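You operate a simulated robot arm through the tools that you are given. There is no shell and no other tool. Be economical: measure what you need, move in short steps, check, and stop when the job is done.

You are at the controls of a simulated two-armed robot. One attempt, no reset.

Task
Rub the slip in the vice clean with the grey stone, then stand it in the slip rack.
Fine: wind the vice open only after the rubbing; put the stone back. Set down upright: what you pick out. What is to be rubbed or washed off counts as gone when no trace of it is left.
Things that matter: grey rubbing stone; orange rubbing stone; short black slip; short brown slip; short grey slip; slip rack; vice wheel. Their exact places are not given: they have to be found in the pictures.

It is judged by the outcome, as a careful person would: the job done as asked, and still so three seconds after it is handed in. It fails if anything else is knocked over, pushed out of place, dropped, spilled or broken.

Robot
Two 7-joint arms with fingered hands on one trunk, on a base that drives. Base frame: it is fixed to the floor where the robot stands at the start and does not move with it; the origin is under the middle of the robot, x ahead of it, y to its left, z up; the surface under the hand at the start is at about z = 0.85. Units: m, degrees, N and s.
The left shoulder is at the start at [0.021, 0.208, 1.323], the right one opposite. Places, roughly: short grey slip (10x6x2 cm) [0.6, 0, 0.9]; slip rack [0.6, -0.2, 0.9]; vice wheel [0.5, 0, 0.9]. Payload 5 kg a hand.
The tool frame of a hand sits at the grasp point between the pads (the TCP): z along the fingers, y along the line on which they close. The tips reach 0.048 m beyond it. The gripper opens to 0.16 m. The gripper's body begins 0.056 m behind the TCP. The gripper is a hand of 4 fingers: y runs from the thumb to the fingers, the wrist lies at [-0.026, -0.142, -0.252] in the tool frame, and closing takes about 1.5 s.
Orientation is told as [roll, pitch, yaw] about the base's x, y, z axes, in that order, counted from this pose: with the fingers straight down and the wrist toward the robot, the tool's x, y and z point along [0, 1, 0], [1, 0, 0] and [0, 0, -1] of the base frame.

Tools
- The arms move only by the tool arm_command. It takes "left_commands", "right_commands" or both (then of equal length, played together; a hand with none holds still); each is a list of rows, each an object (a shift or turn left out is 0, a gripper value left out holds the last) with "translation": the shift along the base's x, y, z in units of 25 mm (1.0 is 25 mm), a list of three; "delta_rot": the turn, a rotation vector about the base's x, y, z in units of 4 degrees (1.0 is 4 degrees), a list of three. In form: [{"translation": [x, y, z], "delta_rot": [rx, ry, rz]}, ...]. A call has 1 to 8 rows; each row shifts and turns the commanded pose from where the row before left it. "left_grip" and "right_grip" are, for a hand that has rows, the finger opening in m, from 0 to 0.16, set as the call begins (left out, the last holds). A call with a number of a shift or a turn outside -1 to 1 is refused whole. A row lasts 0.2 s, in which the tool goes at most 0.05 m and 8.6 degrees; a call with a longer step from one row to the next is refused whole, and so is a gripper value outside its range. A pose out of reach is approached as far as the arm can. The call stops where the force on the tool passes 90 N (or 10 N more than at its start, if that is more) or the arm is blocked; 0.2 s more then pass. The fingers move at their own pace (about 0.108 m/s each) and stop on an object; they squeeze with about 28 N. The grip force told is the motor's: it shows also when the fingers shut on nothing. Time passes only in rows, and 0.2 s behind the last, so rows that do not move let the fingers close. It gives the time, the measured TCP pose, the force on the tool (base axes), the opening and the grip force at its end, in the units of the frame above (readings bear some noise), with the torque about the TCP (base axes, N m) and any sound that the robot's microphone picked up.
- Cameras (640 x 400 px; columns grow to the right, rows downward): "scene" is now at [0.0943, -0.0009, 1.5051]; the picture's right is [-0.01, -1.00, 0.00], its down [-0.66, 0.01, -0.75] and it looks along [0.75, -0.01, -0.66] (base axes); focal length 257 px, centre (320, 200). "left" rides on the left gripper at [-0.087, -0.133, -0.189] in its tool frame; the picture's right is [-0.83, -0.26, 0.49], its down [0.51, -0.71, 0.49] and it looks along [0.22, 0.66, 0.72] (tool axes); focal length 238 px, centre (320, 200). "right" rides on the right gripper at [0.087, -0.133, -0.189] in its tool frame; the picture's right is [-0.83, 0.26, -0.49], its down [-0.51, -0.71, 0.49] and it looks along [-0.22, 0.66, 0.72] (tool axes); focal length 238 px, centre (320, 200).
- camera(camera): a new picture of that camera. The clock stands still meanwhile.
- move_column(by): slides the trunk up (or, below 0, down) by that many m; the arms and the scene camera ride with it, the base frame stays. It gives what a move gives, with no picture.
- roll_base(legs): drives the robot by 1 to 6 legs, each [ahead, left, turn to the left] in m, m and degrees, along the robot's own axes; the way and the turn of a leg run together, so that a leg with both is an arc; at most 1.5 m and 180 degrees a leg. The arms and the cameras ride along, it lands a little off, and it stops where it bumps. It gives what a move gives.
- move_fingers(index, middle, ring, thumb_bend, thumb_turn, hand): sets how far each is bent, from 0 (flat) to 1 (curled in); at 0.3 the hand is open as for a grip, at 0.7 the pads meet at the TCP. One left out holds its place. A second passes; each finger stops where it meets its share of the squeeze, and holds until it gets a number again. A gripper value or a shape takes the hand back. It gives what a move gives, with no picture; readings hold the bend of each and the force on the fingers (four entries, about 0 where the hand has none), thumb and palm. thumb_turn goes from beside the hand (0) to across from the fingers (1), as for a grip.
- set_grasp(shape, hand): the hand has 4 fingers and takes this shape, open, in about a second: jaw (thumb against the fingers, like two jaws); tri (thumb and two fingers); tip (a fingertip pinch); poke (one finger out to press); point (the index stretched); flat (the hand flat); cup (the hand cupped); fist (a fist). The gripper value then closes the fingers along that shape, each until it touches; the sizes above hold for jaw. It gives what a move gives, with no picture.
- pan_tilt(pan, tilt): turns the head with the scene camera to pan (to the left, within 86 degrees either way) and tilt (down, from -29 to 69), counted from straight ahead of the robot. It gives what a move gives.
- pixel_to_xyz(camera, pixels): for up to 12 pixels [column, row] of the newest picture of that camera ("zoom" is the newest enlarged one), the place [x, y, z] in the base frame of the surface seen there, good to about 0.002 m. The clock stands still meanwhile.
- inspect(camera, box): a new picture of the part [left, top, right, bottom] of that camera's present view, enlarged. The clock stands still meanwhile.
- sign_off(): hands the job in; it is judged then, once.

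Work in short steps. Measure before you move; look again where a grasp or a placing could have gone wrong, and mend it. You have 80 turns and 70 pictures in all, those below and enlarged ones among them. Open the grippers and draw the arms clear of the work before you hand the job in, unless the task says otherwise; then end with one line.

The tools are called after ">>>" as a command line: name --argument value ..., lists and objects as JSON in quotes. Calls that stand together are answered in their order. arm_command: Moves the arms, as the interface text tells. Its arguments: {"type":"object","properties":{"left_commands":{"type":"array","items":{"type":"object","properties":{"translation":{"type":"array","items":{"type":"number"}},"delta_rot":{"type":"array","items":{"type":"number"}}}}},"left_grip":{"type":"number"},"right_commands":{"type":"array","items":{"type":"object","properties":{"translation":{"type":"array","items":{"type":"number"}},"delta_rot":{"type":"array","items":{"type":"number"}}}}},"right_grip":{"type":"number"}},"required":[]} The other tools are called the same way: move_column (by) slides the trunk up or down; set_grasp (shape, hand) gives the hand a shape; move_fingers (index, middle, ring, thumb_bend, thumb_turn, hand) moves the fingers one by one; roll_base (legs) drives the base; pan_tilt (pan, tilt) turns the head that bears the scene camera; camera (camera) takes a picture; pixel_to_xyz (camera, pixels) gives the place of the surface under pixels of a picture; inspect (camera, box) takes an enlarged picture of a part of a camera's view; sign_off () hands the job in.

At the start:

```text
time: 0.0
left_position: [0.7138, 0.2757, 1.2533]
left_orientation: [-0.1, -0.1, 0.0]
left_wrist_force: [-0.3, -0.7, 0.2]
left_ft_torque: [0.0, -0.01, -0.01]
left_width: 0.1596
left_gripper_force: 0.0
left_shape: jaw
left_bend: [0.3, 0.3, 0.3, 0.3, 0.98]
left_finger forces: [0.0, 0.0, 0.0, 0.0, 0.0, 0.0]
right_position: [0.6717, -0.2284, 1.2593]
right_orientation: [0.0, 0.0, 0.0]
right_wrist_force: [-0.3, 0.2, 0.6]
right_ft_torque: [0.0, 0.01, 0.01]
right_width: 0.16
right_gripper_force: 0.0
right_shape: jaw
right_bend: [0.3, 0.3, 0.3, 0.3, 0.98]
right_finger forces: [0.0, 0.1, 0.1, 0.0, 0.1, 0.1]
trunk travel left (down, up): [-0.325, 0.365]
robot x, y, heading: [-0.0014, -0.0032, -0.1]
head pan, tilt: [-0.6, 41.2]
```

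scene: 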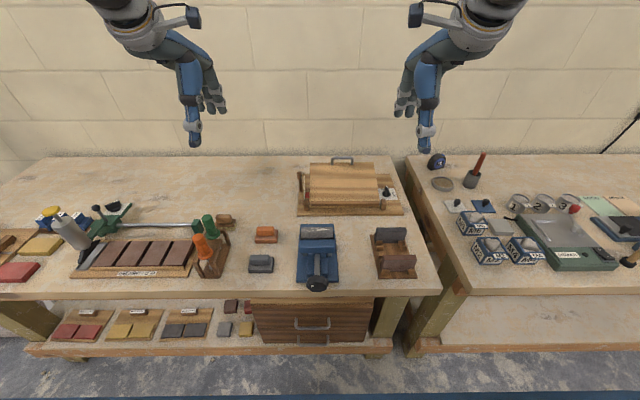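
right: 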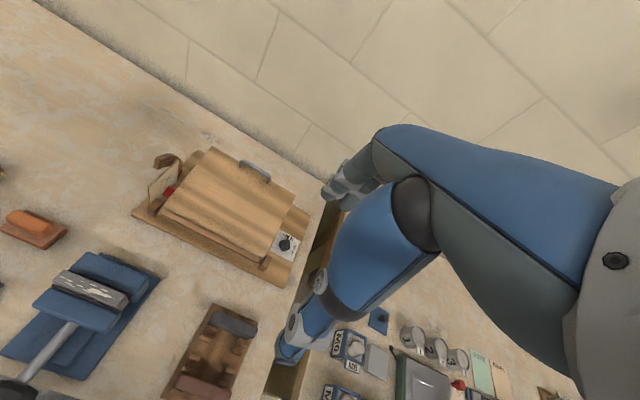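
left: 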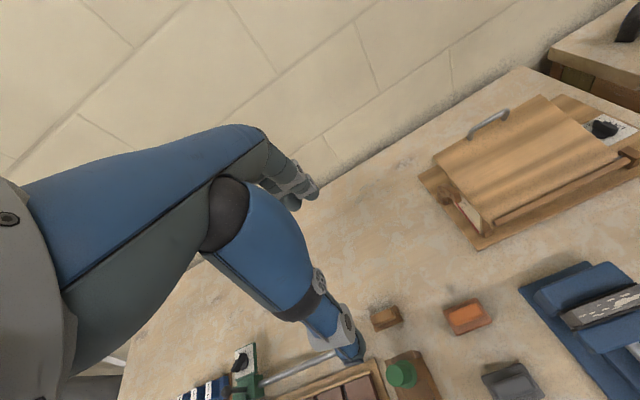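

I start with an enlarged look at the vice, stones and rack in the scene picture (columns 200-430, rows 200-300).

>>> inspect --camera "scene" --box '[230, 200, 430, 300]'

>>> inspect --camera "right" --box '[0, 200, 270, 400]'

```text
3.20 times, centred on (330, 250) of scene
```

zoom: 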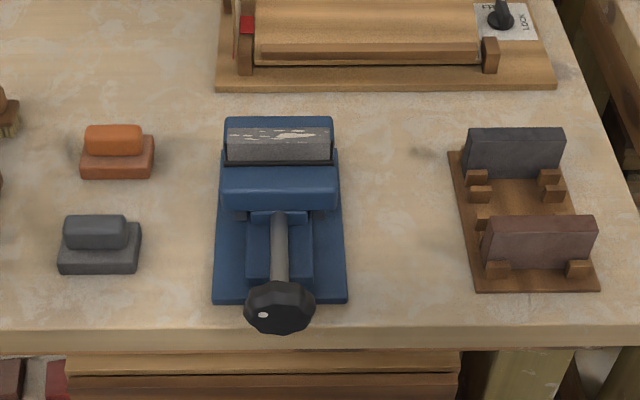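

```text
2.00 times, centred on (135, 300) of right
```

zoom: 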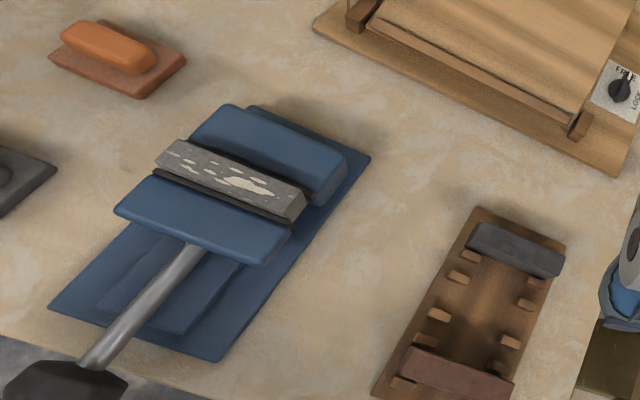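

The slip in the vice is grey with white specks on its upper face; the rack has its middle free. I measure the stone, slip, vice and rack points.

>>> pixel_to_xyz --camera "scene" --pixels '[[259.5, 270], [251.5, 268.5], [268.5, 268.5], [260, 276], [249, 284], [273, 284], [301.5, 245.5], [333, 245.5], [317, 242], [317, 249], [317, 258], [317, 296]]'

>>> pixel_to_xyz --camera "zoom" --pixels '[[170, 150], [300, 198], [233, 180], [225, 130], [210, 215], [515, 245], [460, 370], [470, 255], [458, 276], [440, 316], [531, 303], [511, 342]]'

>>> pixel_to_xyz --camera "scene" --pixels '[[376, 240.5], [406, 240.5], [383, 268], [416, 268], [370, 248], [408, 248], [378.5, 290], [417, 290], [395, 262], [309, 296], [317, 290], [317, 283]]'

```text
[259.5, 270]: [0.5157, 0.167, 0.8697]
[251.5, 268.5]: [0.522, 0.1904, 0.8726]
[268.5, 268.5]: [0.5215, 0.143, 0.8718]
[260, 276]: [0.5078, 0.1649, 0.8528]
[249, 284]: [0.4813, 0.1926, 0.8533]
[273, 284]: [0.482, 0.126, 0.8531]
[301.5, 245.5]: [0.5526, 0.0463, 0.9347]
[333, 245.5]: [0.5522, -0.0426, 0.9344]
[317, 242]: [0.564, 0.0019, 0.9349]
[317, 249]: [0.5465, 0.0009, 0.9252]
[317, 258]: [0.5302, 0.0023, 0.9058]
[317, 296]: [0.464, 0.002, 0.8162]
```

```text
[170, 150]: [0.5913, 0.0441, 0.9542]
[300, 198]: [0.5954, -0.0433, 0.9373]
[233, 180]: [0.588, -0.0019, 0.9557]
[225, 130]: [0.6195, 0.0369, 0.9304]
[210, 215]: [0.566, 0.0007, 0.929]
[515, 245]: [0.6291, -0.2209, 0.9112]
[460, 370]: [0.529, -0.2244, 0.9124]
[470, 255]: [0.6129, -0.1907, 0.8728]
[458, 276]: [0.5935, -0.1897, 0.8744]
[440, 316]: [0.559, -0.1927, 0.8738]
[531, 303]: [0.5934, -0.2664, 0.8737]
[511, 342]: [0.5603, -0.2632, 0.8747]
```

```text
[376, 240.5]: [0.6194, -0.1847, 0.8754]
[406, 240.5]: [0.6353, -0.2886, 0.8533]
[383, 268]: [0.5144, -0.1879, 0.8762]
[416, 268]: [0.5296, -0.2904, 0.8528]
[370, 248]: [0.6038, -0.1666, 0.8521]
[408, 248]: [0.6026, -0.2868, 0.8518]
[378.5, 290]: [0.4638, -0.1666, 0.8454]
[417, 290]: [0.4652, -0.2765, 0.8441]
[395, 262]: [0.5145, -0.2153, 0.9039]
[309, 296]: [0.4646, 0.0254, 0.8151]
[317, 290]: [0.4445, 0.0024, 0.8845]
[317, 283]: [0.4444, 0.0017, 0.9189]
```

The zoom covered rows 187.5–312.5, so my rows were off; I take a tight zoom on the stones and vice again and measure there directly.

>>> inspect --camera "scene" --box '[240, 215, 360, 290]'

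```text
5.33 times, centred on (300, 252) of scene
```

zoom: 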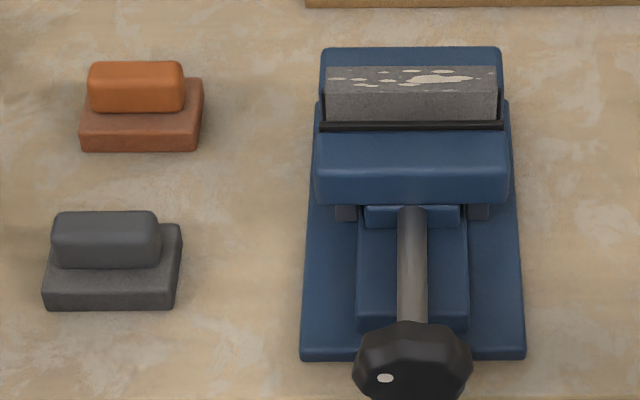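

Specks are on the slip's top face only. I measure the stone (handle and base), slip, jaws, and wheel in this zoom.

>>> pixel_to_xyz --camera "zoom" --pixels '[[105, 225], [55, 225], [155, 225], [105, 214], [105, 240], [105, 260], [50, 280], [174, 280], [108, 284], [108, 290], [178, 228], [108, 304]]'

>>> pixel_to_xyz --camera "zoom" --pixels '[[328, 75], [495, 75], [410, 69], [410, 90], [410, 55], [410, 140], [410, 172], [412, 250], [412, 330], [412, 345], [360, 365], [468, 365]]'

```text
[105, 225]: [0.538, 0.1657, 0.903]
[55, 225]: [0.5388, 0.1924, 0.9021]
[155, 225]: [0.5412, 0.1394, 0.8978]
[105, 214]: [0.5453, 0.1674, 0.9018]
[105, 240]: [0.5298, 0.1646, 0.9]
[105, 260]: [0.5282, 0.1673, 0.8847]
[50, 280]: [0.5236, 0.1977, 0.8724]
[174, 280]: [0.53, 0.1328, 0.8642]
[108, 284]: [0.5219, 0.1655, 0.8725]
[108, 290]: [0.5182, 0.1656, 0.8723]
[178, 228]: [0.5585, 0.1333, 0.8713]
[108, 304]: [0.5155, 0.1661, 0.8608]
```

```text
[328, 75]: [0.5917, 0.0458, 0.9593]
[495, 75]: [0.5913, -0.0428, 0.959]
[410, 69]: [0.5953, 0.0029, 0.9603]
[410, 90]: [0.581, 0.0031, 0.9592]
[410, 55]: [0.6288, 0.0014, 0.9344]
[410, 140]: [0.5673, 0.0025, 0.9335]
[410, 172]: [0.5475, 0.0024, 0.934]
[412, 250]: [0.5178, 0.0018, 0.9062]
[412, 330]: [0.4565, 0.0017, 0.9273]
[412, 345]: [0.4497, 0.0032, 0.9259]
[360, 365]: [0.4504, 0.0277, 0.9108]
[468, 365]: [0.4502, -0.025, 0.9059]
```

The stone's handle is at about (0.538, 0.166), top z 0.903, base top 0.872; the orange stone is right behind, so I approach with a narrow opening (0.06) and stop above.

>>> arm_command --left_commands '[{"translation": [-0.88, -0.55, -1]}, {"translation": [-0.88, -0.55, -1]}, {"translation": [-0.88, -0.55, -1]}, {"translation": [-0.88, -0.55, -1]}, {"translation": [-0.88, -0.55, -1]}, {"translation": [-0.88, -0.55, -1]}, {"translation": [-0.88, -0.55, -1]}, {"translation": [-0.88, -0.55, -1]}]' --left_grip 0.06

>>> camera --camera "left"

>>> camera --camera "scene"

```text
time: 1.8
left_position: [0.5386, 0.1652, 1.0502]
left_orientation: [0.0, -0.1, -0.1]
left_wrist_force: [0.7, -0.6, 0.4]
left_ft_torque: [0.05, 0.1, 0.0]
left_width: 0.0604
left_gripper_force: 0.1
left_shape: jaw
left_bend: [0.74, 0.5, 0.48, 0.73, 1.0]
left_finger forces: [0.0, 0.0, 0.1, 0.0, 0.0, 0.1]
right_position: [0.6714, -0.2288, 1.2598]
right_orientation: [0.0, 0.0, 0.0]
right_wrist_force: [0.8, -0.5, -0.5]
right_ft_torque: [0.02, -0.03, 0.03]
right_width: 0.1594
right_gripper_force: 0.1
right_shape: jaw
right_bend: [0.3, 0.3, 0.3, 0.3, 0.98]
right_finger forces: [0.0, 0.0, 0.0, 0.0, 0.0, 0.0]
trunk travel left (down, up): [-0.325, 0.365]
robot x, y, heading: [-0.004, 0.0014, 0.0]
head pan, tilt: [-0.6, 41.2]
```

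```text
63 pictures are left
```

left: 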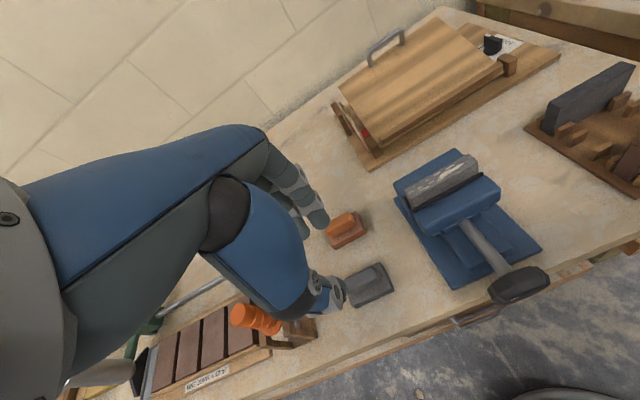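

```text
62 pictures are left
```

scene: 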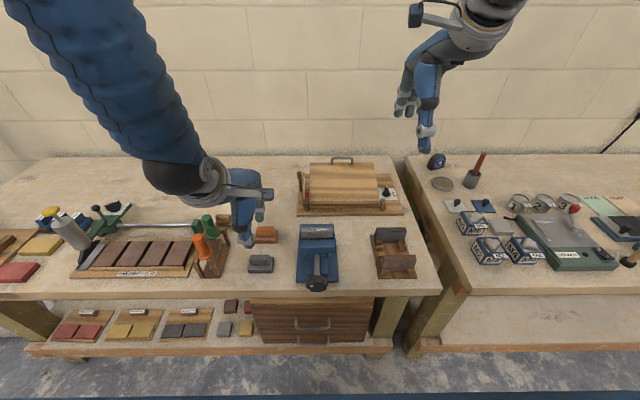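

The hand is above the stone; index and thumb read more bent than middle/ring, so I zoom on the hand to see where the tips are.

>>> inspect --camera "left" --box '[220, 140, 420, 340]'

>>> inspect --camera "scene" --box '[200, 170, 320, 290]'

```text
2.00 times, centred on (320, 240) of left
```

zoom: 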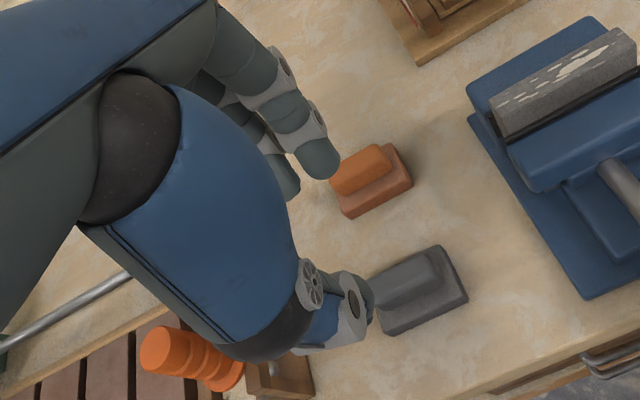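

```text
3.33 times, centred on (260, 230) of scene
```

zoom: 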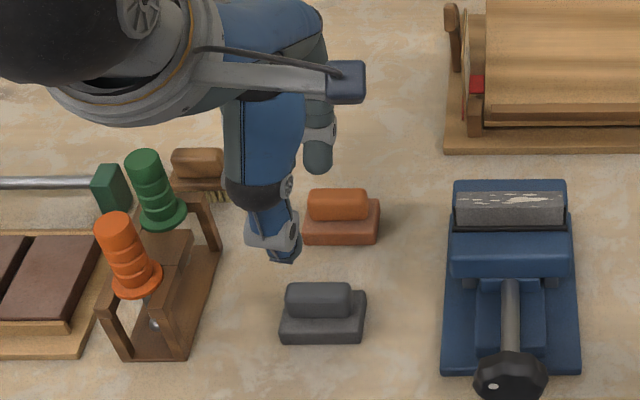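

I measure the tool handles next to the stone and the visible fingertips.

>>> pixel_to_xyz --camera "zoom" --pixels '[[112, 222], [145, 285], [145, 157], [175, 215], [213, 290], [285, 250], [318, 150], [195, 160], [310, 235], [370, 235], [340, 195], [260, 190]]'

>>> pixel_to_xyz --camera "left" --pixels '[[317, 219], [302, 236], [339, 292], [330, 300], [325, 285]]'

```text
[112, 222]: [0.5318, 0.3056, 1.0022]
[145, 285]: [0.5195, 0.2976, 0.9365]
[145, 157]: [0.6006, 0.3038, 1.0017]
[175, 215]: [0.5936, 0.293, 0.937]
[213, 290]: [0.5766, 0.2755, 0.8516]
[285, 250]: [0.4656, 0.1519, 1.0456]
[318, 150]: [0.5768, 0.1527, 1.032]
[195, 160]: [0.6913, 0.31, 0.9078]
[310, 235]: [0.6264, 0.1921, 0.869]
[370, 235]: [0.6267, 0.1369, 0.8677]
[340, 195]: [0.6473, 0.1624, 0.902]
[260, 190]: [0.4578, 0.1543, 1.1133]
```

```text
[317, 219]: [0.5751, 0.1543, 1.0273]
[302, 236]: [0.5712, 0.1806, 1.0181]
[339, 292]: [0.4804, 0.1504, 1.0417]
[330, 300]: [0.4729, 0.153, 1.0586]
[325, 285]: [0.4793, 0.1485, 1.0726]
```

Clearances are fine (tools at y≈0.30, orange stone front x≈0.61). I descend to TCP z≈0.928.

>>> arm_command --left_commands '[{"translation": [0, 0, -1]}, {"translation": [0, 0, -1]}, {"translation": [0, 0, -1]}, {"translation": [0, 0, -1]}, {"translation": [0, 0, -0.88]}, {"translation": [0, 0, 0]}]'

>>> inspect --camera "left" --box '[220, 140, 420, 340]'

>>> inspect --camera "scene" --box '[200, 190, 320, 290]'

```text
time: 3.2
left_position: [0.5379, 0.1673, 0.9309]
left_orientation: [0.0, 0.0, 0.0]
left_wrist_force: [0.4, -0.3, -1.1]
left_ft_torque: [0.02, 0.02, 0.02]
left_width: 0.0604
left_gripper_force: 0.0
left_shape: jaw
left_bend: [0.74, 0.5, 0.48, 0.73, 1.0]
left_finger forces: [0.1, 0.0, 0.1, 0.0, 0.0, 0.0]
right_position: [0.67, -0.2287, 1.2596]
right_orientation: [0.0, 0.1, 0.0]
right_wrist_force: [0.2, -0.4, -0.4]
right_ft_torque: [0.02, -0.02, 0.01]
right_width: 0.1599
right_gripper_force: 0.1
right_shape: jaw
right_bend: [0.3, 0.3, 0.3, 0.3, 0.98]
right_finger forces: [0.0, 0.0, 0.0, 0.0, 0.0, 0.0]
trunk travel left (down, up): [-0.325, 0.365]
robot x, y, heading: [0.0005, 0.0008, -0.0]
head pan, tilt: [-0.6, 41.2]
```

```text
2.00 times, centred on (320, 240) of left
```

zoom: 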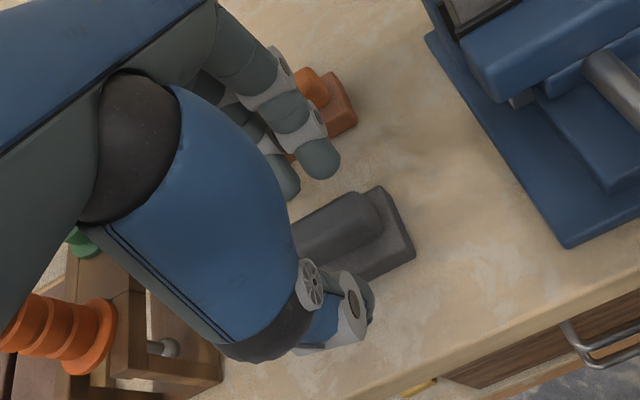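

```text
4.00 times, centred on (260, 240) of scene
```

zoom: 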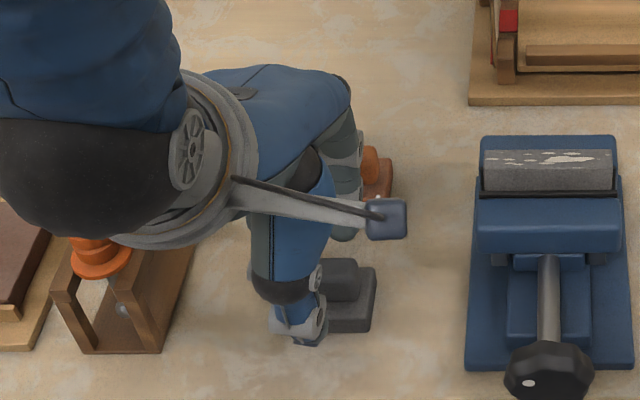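

Fingers straddle the handle without contact. I close the fingers with rows that hold still.

>>> arm_command --left_commands '[{}, {}, {}, {}, {}, {}, {}]' --left_grip 0.0

>>> inspect --camera "left" --box '[220, 140, 420, 340]'

```text
time: 4.8
left_position: [0.5391, 0.165, 0.9297]
left_orientation: [0.1, 0.0, 0.0]
left_wrist_force: [-0.3, -0.4, -0.4]
left_ft_torque: [-0.03, -0.01, 0.01]
left_width: 0.0174
left_gripper_force: 27.8
left_shape: jaw
left_bend: [0.72, 0.63, 0.68, 0.74, 1.0]
left_finger forces: [15.3, 7.9, 0.0, 0.0, 23.5, 0.0]
right_position: [0.6702, -0.2276, 1.259]
right_orientation: [0.1, 0.0, 0.0]
right_wrist_force: [-0.2, -0.6, -0.3]
right_ft_torque: [0.0, 0.01, 0.0]
right_width: 0.1596
right_gripper_force: 0.1
right_shape: jaw
right_bend: [0.3, 0.3, 0.3, 0.3, 0.98]
right_finger forces: [0.0, 0.0, 0.0, 0.0, 0.1, 0.0]
trunk travel left (down, up): [-0.325, 0.365]
robot x, y, heading: [0.0013, -0.0012, -0.1]
head pan, tilt: [-0.6, 41.2]
```

```text
2.00 times, centred on (320, 240) of left
```

zoom: 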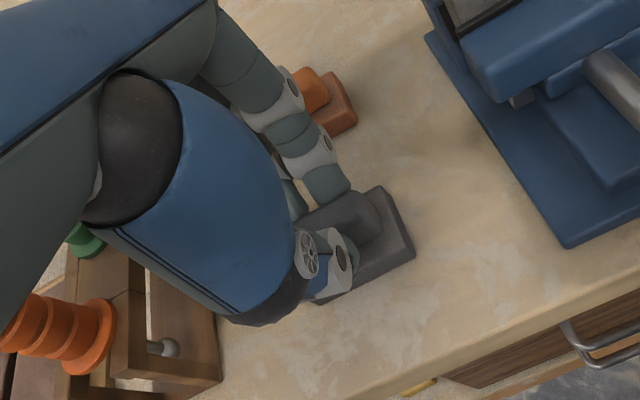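

The handle is held (17 mm, 28 N). I lift straight up by 0.15 m and check.

>>> arm_command --left_commands '[{"translation": [0, 0, 0.5]}, {"translation": [0, 0, 1]}, {"translation": [0, 0, 1]}, {"translation": [0, 0, 1]}, {"translation": [0, 0, 1]}, {"translation": [0, 0, 1]}, {"translation": [0, 0, 0.5]}]'

>>> camera --camera "left"

```text
time: 6.4
left_position: [0.5355, 0.1646, 1.0794]
left_orientation: [0.1, 0.1, -0.1]
left_wrist_force: [0.7, 0.2, -2.1]
left_ft_torque: [-0.03, -0.03, 0.0]
left_width: 0.0173
left_gripper_force: 28.4
left_shape: jaw
left_bend: [0.72, 0.63, 0.68, 0.74, 1.0]
left_finger forces: [15.3, 8.0, 0.1, 0.0, 23.3, 0.0]
right_position: [0.671, -0.2271, 1.2597]
right_orientation: [0.0, 0.0, 0.1]
right_wrist_force: [0.3, -0.1, -0.1]
right_ft_torque: [0.01, -0.03, 0.02]
right_width: 0.1596
right_gripper_force: 0.1
right_shape: jaw
right_bend: [0.3, 0.3, 0.3, 0.3, 0.98]
right_finger forces: [0.1, 0.0, 0.0, 0.0, 0.0, 0.0]
trunk travel left (down, up): [-0.325, 0.365]
robot x, y, heading: [0.0036, -0.0008, 0.1]
head pan, tilt: [-0.6, 41.2]
```

```text
56 pictures are left
```

left: 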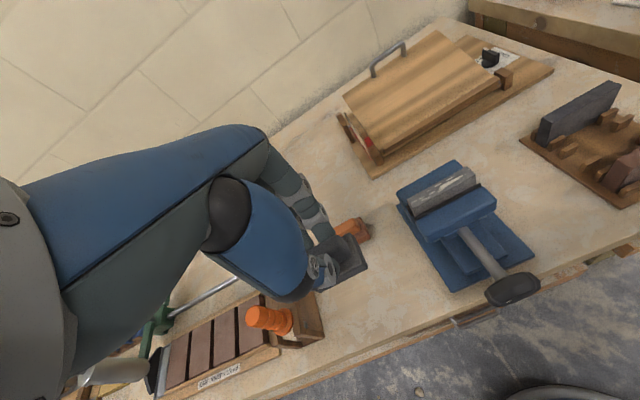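

Stone lifted. I carry it over the slip (x 0.589, y 0).

>>> arm_command --left_commands '[{"translation": [0.29, -0.94, 0]}, {"translation": [0.29, -0.94, 0]}, {"translation": [0.29, -0.94, 0]}, {"translation": [0.29, -0.94, 0]}, {"translation": [0.29, -0.94, 0]}, {"translation": [0.29, -0.94, 0]}, {"translation": [0.29, -0.94, 0]}, {"translation": [0, 0, -0.6]}]'

>>> inspect --camera "scene" --box '[240, 170, 400, 290]'

>>> inspect --camera "right" --box '[0, 150, 240, 400]'

```text
time: 8.2
left_position: [0.5895, 0.0021, 1.0669]
left_orientation: [0.0, 0.1, 0.0]
left_wrist_force: [-1.3, -0.3, -1.9]
left_ft_torque: [-0.06, 0.05, -0.06]
left_width: 0.0173
left_gripper_force: 27.4
left_shape: jaw
left_bend: [0.72, 0.63, 0.68, 0.74, 1.0]
left_finger forces: [15.4, 8.0, 0.1, 0.0, 23.3, 0.1]
right_position: [0.6724, -0.2272, 1.2595]
right_orientation: [-0.1, 0.2, 0.1]
right_wrist_force: [0.1, 0.9, -0.3]
right_ft_torque: [-0.06, 0.04, 0.01]
right_width: 0.1596
right_gripper_force: 0.1
right_shape: jaw
right_bend: [0.3, 0.3, 0.3, 0.3, 0.98]
right_finger forces: [0.1, 0.0, 0.0, 0.0, 0.1, 0.0]
trunk travel left (down, up): [-0.325, 0.365]
robot x, y, heading: [-0.0012, 0.001, 0.1]
head pan, tilt: [-0.6, 41.2]
```

```text
3.33 times, centred on (320, 230) of scene
```

zoom: 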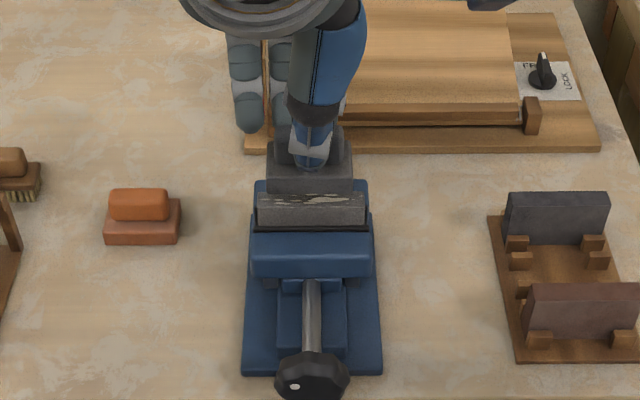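

```text
1.60 times, centred on (120, 275) of right
```

zoom: 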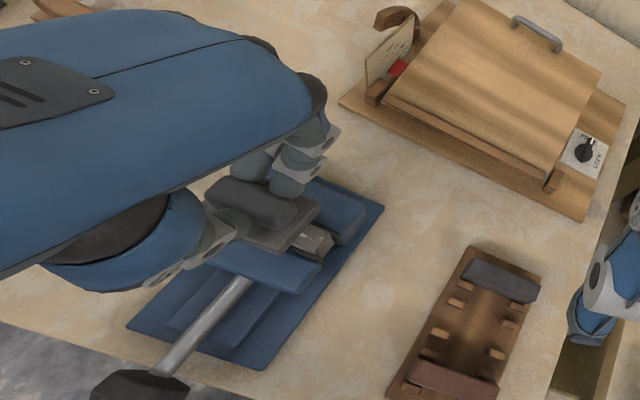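

The stone is centred over the slip with ~2.5 cm gap. I lower in small steps until light contact shows.

>>> arm_command --left_commands '[{"translation": [0, 0, -0.4]}, {"translation": [0, 0, -0.3]}, {"translation": [0, 0, -0.2]}, {"translation": [0, 0, -0.1]}, {}]'

```text
time: 9.4
left_position: [0.5868, 0.0015, 1.0415]
left_orientation: [0.1, 0.0, 0.0]
left_wrist_force: [-0.1, -0.4, -1.6]
left_ft_torque: [0.01, 0.03, 0.0]
left_width: 0.0175
left_gripper_force: 28.2
left_shape: jaw
left_bend: [0.72, 0.63, 0.68, 0.74, 1.0]
left_finger forces: [15.3, 8.1, 0.0, 0.0, 23.4, 0.0]
right_position: [0.671, -0.2279, 1.2604]
right_orientation: [-0.1, 0.0, -0.1]
right_wrist_force: [-0.2, 0.0, 0.0]
right_ft_torque: [0.02, 0.0, -0.02]
right_width: 0.1593
right_gripper_force: 0.0
right_shape: jaw
right_bend: [0.3, 0.3, 0.3, 0.3, 0.98]
right_finger forces: [0.0, 0.1, 0.0, 0.0, 0.0, 0.0]
trunk travel left (down, up): [-0.325, 0.365]
robot x, y, heading: [0.0021, 0.0016, -0.1]
head pan, tilt: [-0.6, 41.2]
```

No contact yet (force ≈ weight only). I lower a further 4 mm in 2 mm steps.

>>> arm_command --left_commands '[{"translation": [0, 0, -0.08]}, {"translation": [0, 0, -0.08]}, {}]'

```text
time: 10.2
left_position: [0.5866, -0.0002, 1.0376]
left_orientation: [-0.1, 0.0, 0.0]
left_wrist_force: [-0.6, 1.1, -1.8]
left_ft_torque: [-0.01, -0.01, -0.01]
left_width: 0.0175
left_gripper_force: 28.0
left_shape: jaw
left_bend: [0.72, 0.63, 0.68, 0.74, 1.0]
left_finger forces: [15.2, 8.2, 0.0, 0.1, 23.5, 0.0]
right_position: [0.6713, -0.2276, 1.26]
right_orientation: [0.1, 0.0, 0.0]
right_wrist_force: [-0.4, -0.7, 0.8]
right_ft_torque: [-0.02, 0.0, 0.02]
right_width: 0.1597
right_gripper_force: 0.1
right_shape: jaw
right_bend: [0.3, 0.3, 0.3, 0.3, 0.98]
right_finger forces: [0.1, 0.0, 0.0, 0.1, 0.0, 0.0]
trunk travel left (down, up): [-0.325, 0.365]
robot x, y, heading: [0.0015, 0.0027, -0.1]
head pan, tilt: [-0.6, 41.2]
```

Still free; another 4 mm down.

>>> arm_command --left_commands '[{"translation": [0, 0, -0.08]}, {"translation": [0, 0, -0.08]}, {}]'

>>> inspect --camera "scene" --box '[280, 190, 360, 250]'

```text
time: 11.0
left_position: [0.5879, 0.0002, 1.0357]
left_orientation: [0.0, -0.3, 0.1]
left_wrist_force: [-3.7, 1.0, 24.4]
left_ft_torque: [0.05, 0.09, 0.03]
left_width: 0.0183
left_gripper_force: 27.9
left_shape: jaw
left_bend: [0.72, 0.63, 0.68, 0.74, 1.0]
left_finger forces: [17.4, 9.5, 0.1, 0.0, 31.2, 0.1]
right_position: [0.6708, -0.2265, 1.2612]
right_orientation: [0.0, -0.1, 0.0]
right_wrist_force: [-0.1, -0.2, -0.5]
right_ft_torque: [-0.01, -0.03, 0.02]
right_width: 0.1599
right_gripper_force: 0.1
right_shape: jaw
right_bend: [0.3, 0.3, 0.3, 0.3, 0.98]
right_finger forces: [0.1, 0.0, 0.0, 0.0, 0.0, 0.0]
trunk travel left (down, up): [-0.325, 0.365]
robot x, y, heading: [0.0008, -0.0007, -0.2]
head pan, tilt: [-0.6, 41.2]
```

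```text
6.67 times, centred on (320, 220) of scene
```

zoom: 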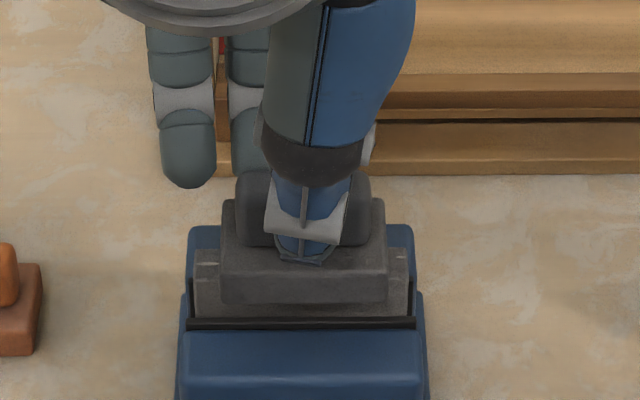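

Contact at about 26 N, flat on the slip. I ease half a millimetre and rub along y with ±25 mm strokes.

>>> arm_command --left_commands '[{"translation": [0, 0.5, -0.0]}, {"translation": [0, 0.5, 0]}, {"translation": [0, -1, 0]}, {"translation": [0, -1, 0]}, {"translation": [0, 1, 0]}, {"translation": [0, 1, 0]}, {"translation": [0, -1, 0]}, {"translation": [0, -1, 0]}]'

>>> inspect --camera "scene" --box '[280, 190, 360, 250]'

```text
time: 12.8
left_position: [0.5906, -0.0229, 1.0365]
left_orientation: [0.0, 0.0, 0.2]
left_wrist_force: [-1.1, 4.9, 16.7]
left_ft_torque: [0.28, 0.02, 0.02]
left_width: 0.019
left_gripper_force: 27.7
left_shape: jaw
left_bend: [0.72, 0.63, 0.68, 0.74, 1.0]
left_finger forces: [16.7, 11.0, 0.1, 0.0, 29.6, 0.0]
right_position: [0.67, -0.2252, 1.261]
right_orientation: [0.1, 0.0, 0.0]
right_wrist_force: [0.2, 1.0, -0.1]
right_ft_torque: [-0.03, 0.04, -0.02]
right_width: 0.1594
right_gripper_force: 0.1
right_shape: jaw
right_bend: [0.3, 0.3, 0.3, 0.3, 0.98]
right_finger forces: [0.0, 0.0, 0.0, 0.0, 0.1, 0.1]
trunk travel left (down, up): [-0.325, 0.365]
robot x, y, heading: [0.0013, -0.0013, -0.0]
head pan, tilt: [-0.6, 41.2]
```

```text
6.67 times, centred on (320, 220) of scene
```

zoom: 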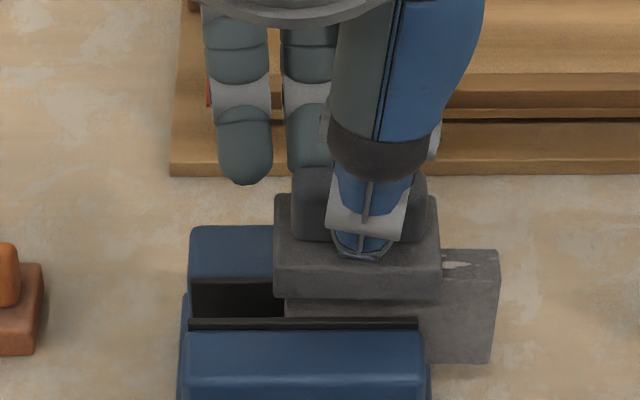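

The slip slid about 4 cm toward −y in the jaws, so rubbing along y drags it. The jaws back it in x, so I lift a bit of pressure and rub across x instead.

>>> arm_command --left_commands '[{"translation": [0.4, 0, 0.02]}, {"translation": [-0.8, 0, 0]}, {"translation": [0.8, 0, 0]}, {"translation": [-0.8, 0, 0]}, {"translation": [0.8, 0, 0]}, {"translation": [-0.8, 0, 0]}, {"translation": [0.8, 0, 0]}, {"translation": [-0.4, 0, 0]}]'

>>> arm_command --left_commands '[{"translation": [0, 0, 0.8]}, {"translation": [0, 0.5, 1]}, {"translation": [0, 1, 1]}, {"translation": [0, 1, 1]}, {"translation": [0, 1, 0]}, {"translation": [0, 1, 0]}]'

>>> inspect --camera "scene" --box '[270, 190, 370, 290]'

>>> inspect --camera "right" --box '[0, 200, 200, 400]'

```text
time: 14.6
left_position: [0.5888, -0.0245, 1.035]
left_orientation: [0.0, -0.3, 0.1]
left_wrist_force: [2.7, -0.3, 17.4]
left_ft_torque: [-0.07, -0.3, -0.06]
left_width: 0.0185
left_gripper_force: 28.3
left_shape: jaw
left_bend: [0.72, 0.63, 0.68, 0.74, 1.0]
left_finger forces: [19.7, 10.7, 0.1, 0.0, 27.6, 0.0]
right_position: [0.6711, -0.2276, 1.26]
right_orientation: [-0.2, 0.0, 0.1]
right_wrist_force: [-0.6, -0.5, -0.3]
right_ft_torque: [0.0, 0.0, 0.0]
right_width: 0.1596
right_gripper_force: 0.0
right_shape: jaw
right_bend: [0.3, 0.3, 0.3, 0.3, 0.98]
right_finger forces: [0.0, 0.0, 0.1, 0.0, 0.1, 0.0]
trunk travel left (down, up): [-0.325, 0.365]
robot x, y, heading: [-0.0039, 0.0009, 0.2]
head pan, tilt: [-0.6, 41.2]
```

```text
time: 16.0
left_position: [0.5894, 0.0896, 1.1313]
left_orientation: [-0.1, 0.0, 0.0]
left_wrist_force: [-0.2, 1.2, -2.6]
left_ft_torque: [-0.11, -0.03, 0.02]
left_width: 0.0182
left_gripper_force: 28.2
left_shape: jaw
left_bend: [0.72, 0.63, 0.68, 0.74, 1.0]
left_finger forces: [16.0, 8.6, 0.0, 0.0, 24.5, 0.0]
right_position: [0.671, -0.2262, 1.2598]
right_orientation: [-0.1, 0.0, 0.0]
right_wrist_force: [0.3, 1.2, 0.6]
right_ft_torque: [-0.12, -0.03, -0.05]
right_width: 0.1595
right_gripper_force: 0.1
right_shape: jaw
right_bend: [0.3, 0.3, 0.3, 0.3, 0.98]
right_finger forces: [0.1, 0.1, 0.1, 0.0, 0.0, 0.0]
trunk travel left (down, up): [-0.325, 0.365]
robot x, y, heading: [0.004, 0.0037, -0.0]
head pan, tilt: [-0.6, 41.2]
```

```text
4.00 times, centred on (320, 240) of scene
```

zoom: 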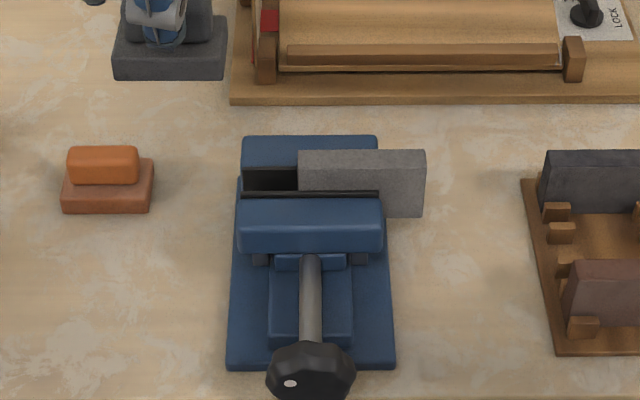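

```text
2.00 times, centred on (100, 300) of right
```

zoom: 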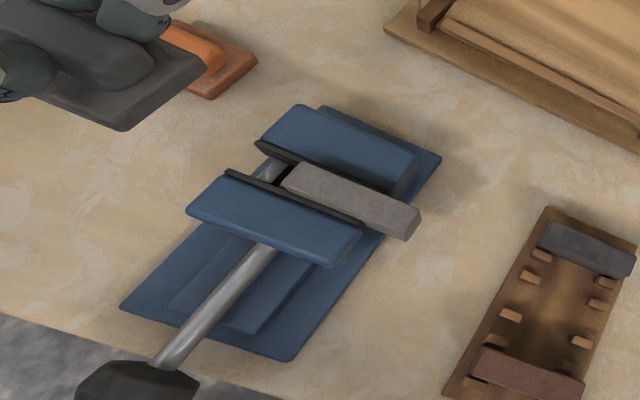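

The slip's top looks clean; I zoom tighter to look for traces.

>>> inspect --camera "scene" --box '[325, 220, 385, 250]'

>>> inspect --camera "right" --box '[80, 270, 140, 330]'

```text
10.67 times, centred on (355, 235) of scene
```

zoom: 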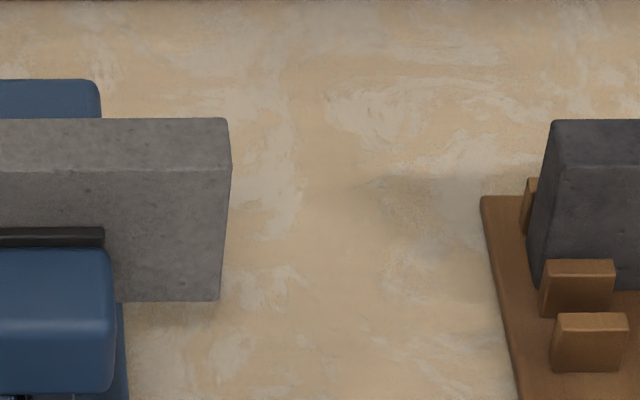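

```text
6.67 times, centred on (110, 300) of right
```

zoom: 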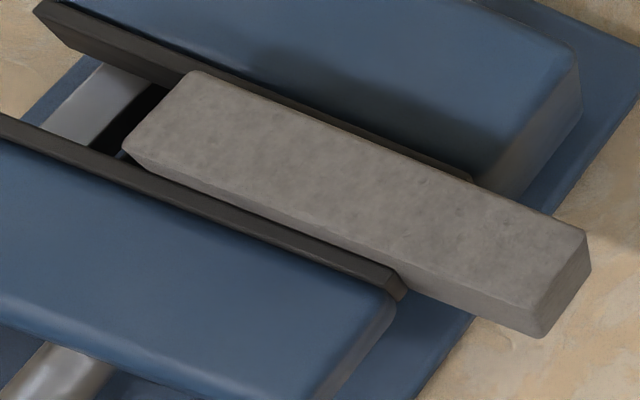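

The slip is clean all over. I carry the stone back over its place (TCP 0.539, 0.165), then lower it.

>>> arm_command --left_commands '[{"translation": [-0.5, 0.75, 0]}, {"translation": [-0.5, 0.75, 0]}, {"translation": [-0.5, 0.75, 0]}, {"translation": [-0.5, 0.75, 0]}, {"translation": [0, 0, -1]}, {"translation": [0, 0, -1]}, {"translation": [0, 0, -1]}, {"translation": [0, 0, -1]}]'

>>> arm_command --left_commands '[{"translation": [0, 0, -1]}, {"translation": [0, 0, -1]}, {"translation": [0, 0, -1]}, {}]'

```text
time: 17.8
left_position: [0.5385, 0.1634, 1.0287]
left_orientation: [0.0, 0.0, 0.1]
left_wrist_force: [0.4, -0.3, -1.9]
left_ft_torque: [0.0, 0.07, -0.02]
left_width: 0.0182
left_gripper_force: 27.5
left_shape: jaw
left_bend: [0.72, 0.63, 0.68, 0.74, 1.0]
left_finger forces: [16.0, 8.4, 0.0, 0.0, 24.4, 0.1]
right_position: [0.6711, -0.2272, 1.26]
right_orientation: [0.0, 0.1, 0.1]
right_wrist_force: [0.3, 0.6, -0.1]
right_ft_torque: [-0.02, 0.05, -0.01]
right_width: 0.1597
right_gripper_force: 0.1
right_shape: jaw
right_bend: [0.3, 0.3, 0.3, 0.3, 0.98]
right_finger forces: [0.1, 0.1, 0.0, 0.0, 0.0, 0.0]
trunk travel left (down, up): [-0.325, 0.365]
robot x, y, heading: [-0.0021, 0.0006, -0.1]
head pan, tilt: [-0.6, 41.2]
```

```text
time: 18.8
left_position: [0.5378, 0.1632, 0.9546]
left_orientation: [0.0, -0.1, 0.0]
left_wrist_force: [-0.8, 0.2, -1.5]
left_ft_torque: [0.0, -0.04, 0.03]
left_width: 0.018
left_gripper_force: 28.3
left_shape: jaw
left_bend: [0.72, 0.63, 0.68, 0.74, 1.0]
left_finger forces: [15.9, 8.5, 0.0, 0.0, 24.3, 0.1]
right_position: [0.6702, -0.2273, 1.2592]
right_orientation: [0.0, -0.1, 0.0]
right_wrist_force: [-0.7, -0.6, 0.8]
right_ft_torque: [-0.03, 0.0, -0.01]
right_width: 0.1596
right_gripper_force: 0.0
right_shape: jaw
right_bend: [0.3, 0.3, 0.3, 0.3, 0.98]
right_finger forces: [0.1, 0.1, 0.1, 0.0, 0.0, 0.0]
trunk travel left (down, up): [-0.325, 0.365]
robot x, y, heading: [0.002, -0.0018, -0.0]
head pan, tilt: [-0.6, 41.2]
```

About 2.5 cm remains; I ease down to the table in small steps.

>>> arm_command --left_commands '[{"translation": [0, 0.04, -0.5]}, {"translation": [0, 0, -0.3]}, {"translation": [0, 0, -0.12]}, {"translation": [0, 0, -0.08]}, {}]'

```text
time: 20.0
left_position: [0.5381, 0.164, 0.9275]
left_orientation: [0.0, 0.0, 0.0]
left_wrist_force: [-0.7, 0.0, 2.7]
left_ft_torque: [-0.02, -0.02, -0.02]
left_width: 0.018
left_gripper_force: 27.3
left_shape: jaw
left_bend: [0.72, 0.63, 0.68, 0.74, 1.0]
left_finger forces: [15.9, 8.5, 0.1, 0.1, 25.4, 0.0]
right_position: [0.6712, -0.228, 1.2596]
right_orientation: [0.0, -0.1, 0.0]
right_wrist_force: [0.6, 0.3, 0.3]
right_ft_torque: [-0.01, 0.03, 0.0]
right_width: 0.1597
right_gripper_force: 0.1
right_shape: jaw
right_bend: [0.3, 0.3, 0.3, 0.3, 0.98]
right_finger forces: [0.0, 0.1, 0.1, 0.0, 0.0, 0.0]
trunk travel left (down, up): [-0.325, 0.365]
robot x, y, heading: [-0.0003, -0.0006, 0.3]
head pan, tilt: [-0.6, 41.2]
```

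The table is touched (force rose to +2.7 N). I open to 0.06 and then rise straight up.

>>> arm_command --left_commands '[{}, {}, {}, {"translation": [0, 0, 0.5]}, {"translation": [0, 0, 1]}, {"translation": [0, 0, 1]}, {"translation": [0, 0, 1]}, {"translation": [0, 0, 1]}]' --left_grip 0.06

>>> camera --camera "scene"

```text
time: 21.8
left_position: [0.5393, 0.1633, 1.0411]
left_orientation: [0.0, 0.0, 0.0]
left_wrist_force: [0.2, 0.2, 0.2]
left_ft_torque: [0.0, -0.06, 0.01]
left_width: 0.0594
left_gripper_force: 0.1
left_shape: jaw
left_bend: [0.74, 0.5, 0.48, 0.73, 1.0]
left_finger forces: [0.0, 0.0, 0.0, 0.0, 0.0, 0.0]
right_position: [0.6691, -0.2284, 1.2613]
right_orientation: [0.0, -0.1, 0.0]
right_wrist_force: [0.0, -0.6, 0.6]
right_ft_torque: [0.05, -0.07, 0.01]
right_width: 0.1597
right_gripper_force: 0.1
right_shape: jaw
right_bend: [0.3, 0.3, 0.3, 0.3, 0.98]
right_finger forces: [0.0, 0.0, 0.0, 0.1, 0.0, 0.0]
trunk travel left (down, up): [-0.325, 0.365]
robot x, y, heading: [0.0014, -0.0006, 0.1]
head pan, tilt: [-0.6, 41.2]
```

```text
47 pictures are left
```

scene: 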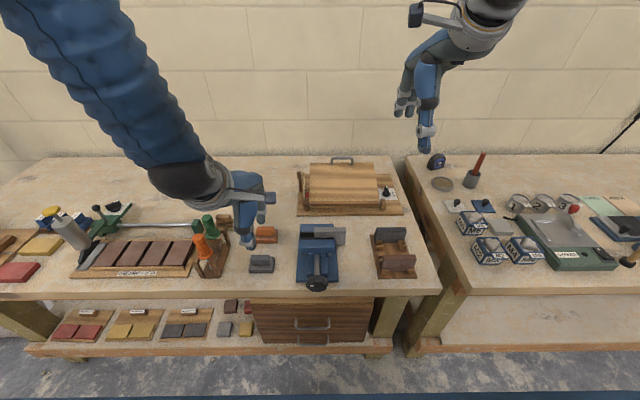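

The stone stands back in its place and the slip overhangs the jaws to −y. Before opening I will hold the slip with the right hand, and turn the wheel with the left hand pointing forward, which needs room: I raise the left hand and drive back 0.2 m.

>>> arm_command --left_commands '[{"translation": [0, 0, 1]}, {"translation": [0, 0, 1]}, {"translation": [0, 0, 1]}, {"translation": [0, 0, 1]}]'

>>> roll_base --legs '[[-0.2, 0, 0]]'

>>> pan_tilt --pan 0 --tilt 38

>>> inspect --camera "scene" --box '[240, 150, 400, 250]'

```text
time: 22.8
left_position: [0.5365, 0.1642, 1.1443]
left_orientation: [0.1, 0.1, -0.1]
left_wrist_force: [-1.0, -0.8, -0.4]
left_ft_torque: [-0.01, -0.1, 0.0]
left_width: 0.0599
left_gripper_force: 0.2
left_shape: jaw
left_bend: [0.74, 0.5, 0.48, 0.73, 1.0]
left_finger forces: [0.0, 0.0, 0.0, 0.0, 0.1, 0.0]
right_position: [0.669, -0.228, 1.2614]
right_orientation: [0.0, -0.1, 0.0]
right_wrist_force: [-0.2, -0.5, 0.8]
right_ft_torque: [0.02, -0.05, -0.05]
right_width: 0.1594
right_gripper_force: 0.1
right_shape: jaw
right_bend: [0.3, 0.3, 0.3, 0.3, 0.98]
right_finger forces: [0.0, 0.0, 0.0, 0.0, 0.0, 0.0]
trunk travel left (down, up): [-0.325, 0.365]
robot x, y, heading: [0.0007, 0.0025, 0.0]
head pan, tilt: [-0.6, 41.2]
```

```text
time: 24.4
left_position: [0.3363, 0.1654, 1.1447]
left_orientation: [-0.1, 0.0, 0.1]
left_wrist_force: [-0.7, -0.2, 0.4]
left_ft_torque: [0.01, -0.08, -0.02]
left_width: 0.0597
left_gripper_force: 0.1
left_shape: jaw
left_bend: [0.74, 0.5, 0.48, 0.73, 1.0]
left_finger forces: [0.1, 0.0, 0.1, 0.1, 0.1, 0.1]
right_position: [0.4674, -0.2271, 1.2604]
right_orientation: [0.0, 0.0, 0.1]
right_wrist_force: [-0.5, 0.7, 0.8]
right_ft_torque: [-0.01, -0.06, -0.03]
right_width: 0.1595
right_gripper_force: 0.0
right_shape: jaw
right_bend: [0.3, 0.3, 0.3, 0.3, 0.98]
right_finger forces: [0.1, 0.0, 0.0, 0.0, 0.1, 0.1]
trunk travel left (down, up): [-0.325, 0.365]
robot x, y, heading: [-0.2047, -0.0002, 0.0]
head pan, tilt: [-0.6, 41.2]
```

```text
time: 25.1
left_position: [0.3356, 0.1661, 1.1451]
left_orientation: [-0.1, 0.0, 0.1]
left_wrist_force: [0.2, -0.2, 0.2]
left_ft_torque: [-0.01, -0.04, -0.02]
left_width: 0.0596
left_gripper_force: 0.1
left_shape: jaw
left_bend: [0.74, 0.5, 0.48, 0.73, 1.0]
left_finger forces: [0.1, 0.0, 0.0, 0.0, 0.1, 0.0]
right_position: [0.4677, -0.2261, 1.2601]
right_orientation: [0.1, 0.0, 0.2]
right_wrist_force: [-0.4, -0.1, -0.7]
right_ft_torque: [0.0, -0.01, 0.02]
right_width: 0.1596
right_gripper_force: 0.1
right_shape: jaw
right_bend: [0.3, 0.3, 0.3, 0.3, 0.98]
right_finger forces: [0.1, 0.0, 0.0, 0.0, 0.0, 0.0]
trunk travel left (down, up): [-0.325, 0.365]
robot x, y, heading: [-0.2035, -0.0033, 0.1]
head pan, tilt: [0.0, 38.0]
```

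```text
4.00 times, centred on (320, 200) of scene
```

zoom: 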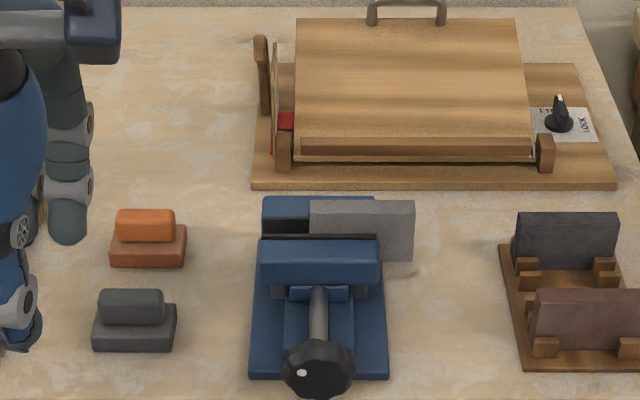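

I measure the slip's present ends, the wheel face and the jaw edges in this view.

>>> pixel_to_xyz --camera "zoom" --pixels '[[313, 204], [411, 204], [360, 215], [411, 220], [262, 250], [377, 250], [318, 345], [318, 370], [288, 370], [350, 370], [318, 392], [300, 373]]'

>>> pixel_to_xyz --camera "zoom" --pixels '[[318, 330], [560, 217], [530, 275], [525, 282], [600, 280], [540, 296], [590, 294], [580, 285], [565, 265], [605, 265], [400, 253], [318, 396]]'

```text
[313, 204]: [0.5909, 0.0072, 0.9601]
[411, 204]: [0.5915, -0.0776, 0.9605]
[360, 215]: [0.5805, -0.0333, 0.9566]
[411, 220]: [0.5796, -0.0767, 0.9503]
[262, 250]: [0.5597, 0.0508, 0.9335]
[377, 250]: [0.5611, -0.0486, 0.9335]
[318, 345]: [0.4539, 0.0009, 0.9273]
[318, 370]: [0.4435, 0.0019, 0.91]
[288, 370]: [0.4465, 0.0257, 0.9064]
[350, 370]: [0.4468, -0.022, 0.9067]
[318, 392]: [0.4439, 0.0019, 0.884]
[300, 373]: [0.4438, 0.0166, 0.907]
```

```text
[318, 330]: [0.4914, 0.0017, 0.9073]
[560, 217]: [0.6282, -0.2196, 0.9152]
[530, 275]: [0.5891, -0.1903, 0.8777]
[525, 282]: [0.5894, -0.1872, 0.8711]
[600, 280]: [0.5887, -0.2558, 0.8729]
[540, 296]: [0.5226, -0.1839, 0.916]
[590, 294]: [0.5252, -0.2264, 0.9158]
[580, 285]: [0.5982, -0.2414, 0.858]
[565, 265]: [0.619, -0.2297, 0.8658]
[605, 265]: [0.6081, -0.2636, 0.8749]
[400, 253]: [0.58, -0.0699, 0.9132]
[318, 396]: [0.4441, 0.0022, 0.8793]
```

The slip spans y 0.008…−0.080, x 0.579…0.597, top 0.960; wheel centre is about (0.453, 0.002, 0.90), radius 0.028. I bring the right hand over the slip with a 0.06 opening.

>>> arm_command --right_commands '[{"translation": [0.6, 0.95, -0.8]}, {"translation": [0.6, 0.95, -0.8]}, {"translation": [0.6, 0.95, -0.8]}, {"translation": [0.6, 0.95, -0.8]}, {"translation": [0.6, 0.95, -0.8]}, {"translation": [0.6, 0.95, -0.8]}, {"translation": [0.6, 0.95, -0.8]}, {"translation": [0.6, 0.95, -0.8]}]' --right_grip 0.06

>>> arm_command --right_commands '[{"translation": [0, 0, -1]}, {"translation": [0, 0, -1]}, {"translation": [0, 0, -0.8]}, {}]'

>>> inspect --camera "scene" --box '[240, 150, 400, 250]'

>>> camera --camera "right"

```text
time: 26.9
left_position: [0.3369, 0.1661, 1.1424]
left_orientation: [0.0, 0.1, 0.1]
left_wrist_force: [1.1, -0.1, -0.9]
left_ft_torque: [-0.02, 0.09, 0.01]
left_width: 0.0596
left_gripper_force: 0.1
left_shape: jaw
left_bend: [0.74, 0.5, 0.48, 0.73, 1.0]
left_finger forces: [0.0, 0.1, 0.1, 0.0, 0.1, 0.0]
right_position: [0.5912, -0.0348, 1.0978]
right_orientation: [0.1, 0.0, 0.0]
right_wrist_force: [0.9, 1.2, 0.5]
right_ft_torque: [-0.02, 0.14, 0.02]
right_width: 0.0605
right_gripper_force: 0.1
right_shape: jaw
right_bend: [0.74, 0.5, 0.48, 0.73, 1.0]
right_finger forces: [0.1, 0.1, 0.0, 0.0, 0.0, 0.1]
trunk travel left (down, up): [-0.325, 0.365]
robot x, y, heading: [-0.2033, -0.0018, -0.0]
head pan, tilt: [0.0, 38.0]
```

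```text
time: 27.9
left_position: [0.337, 0.1648, 1.1435]
left_orientation: [0.0, -0.1, 0.2]
left_wrist_force: [-0.9, 0.0, -0.1]
left_ft_torque: [-0.03, -0.01, -0.02]
left_width: 0.0595
left_gripper_force: 0.1
left_shape: jaw
left_bend: [0.74, 0.5, 0.48, 0.73, 1.0]
left_finger forces: [0.0, 0.0, 0.0, 0.0, 0.0, 0.0]
right_position: [0.5888, -0.0349, 1.0285]
right_orientation: [0.0, 0.1, 0.1]
right_wrist_force: [1.0, -0.2, 0.3]
right_ft_torque: [-0.01, -0.03, -0.01]
right_width: 0.0604
right_gripper_force: 0.0
right_shape: jaw
right_bend: [0.74, 0.5, 0.48, 0.73, 1.0]
right_finger forces: [0.0, 0.0, 0.0, 0.0, 0.0, 0.1]
trunk travel left (down, up): [-0.325, 0.365]
robot x, y, heading: [-0.2046, 0.0014, 0.1]
head pan, tilt: [0.0, 38.0]
```

```text
4.00 times, centred on (320, 200) of scene
```

zoom: 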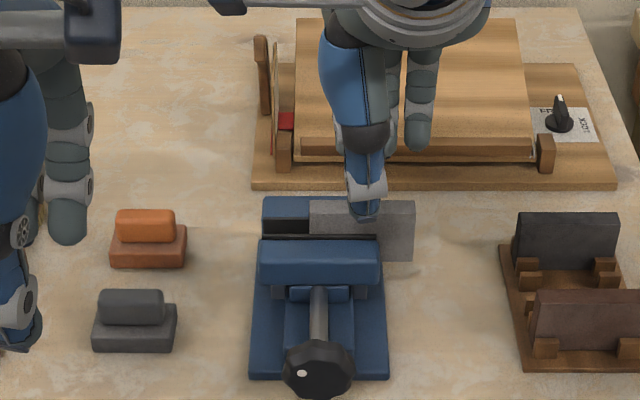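

```text
44 pictures are left
```

right: 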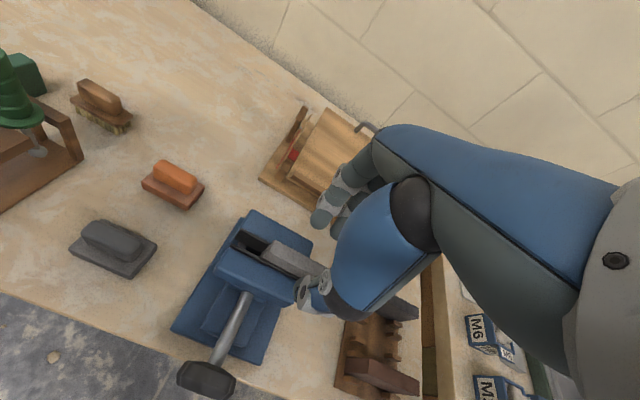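

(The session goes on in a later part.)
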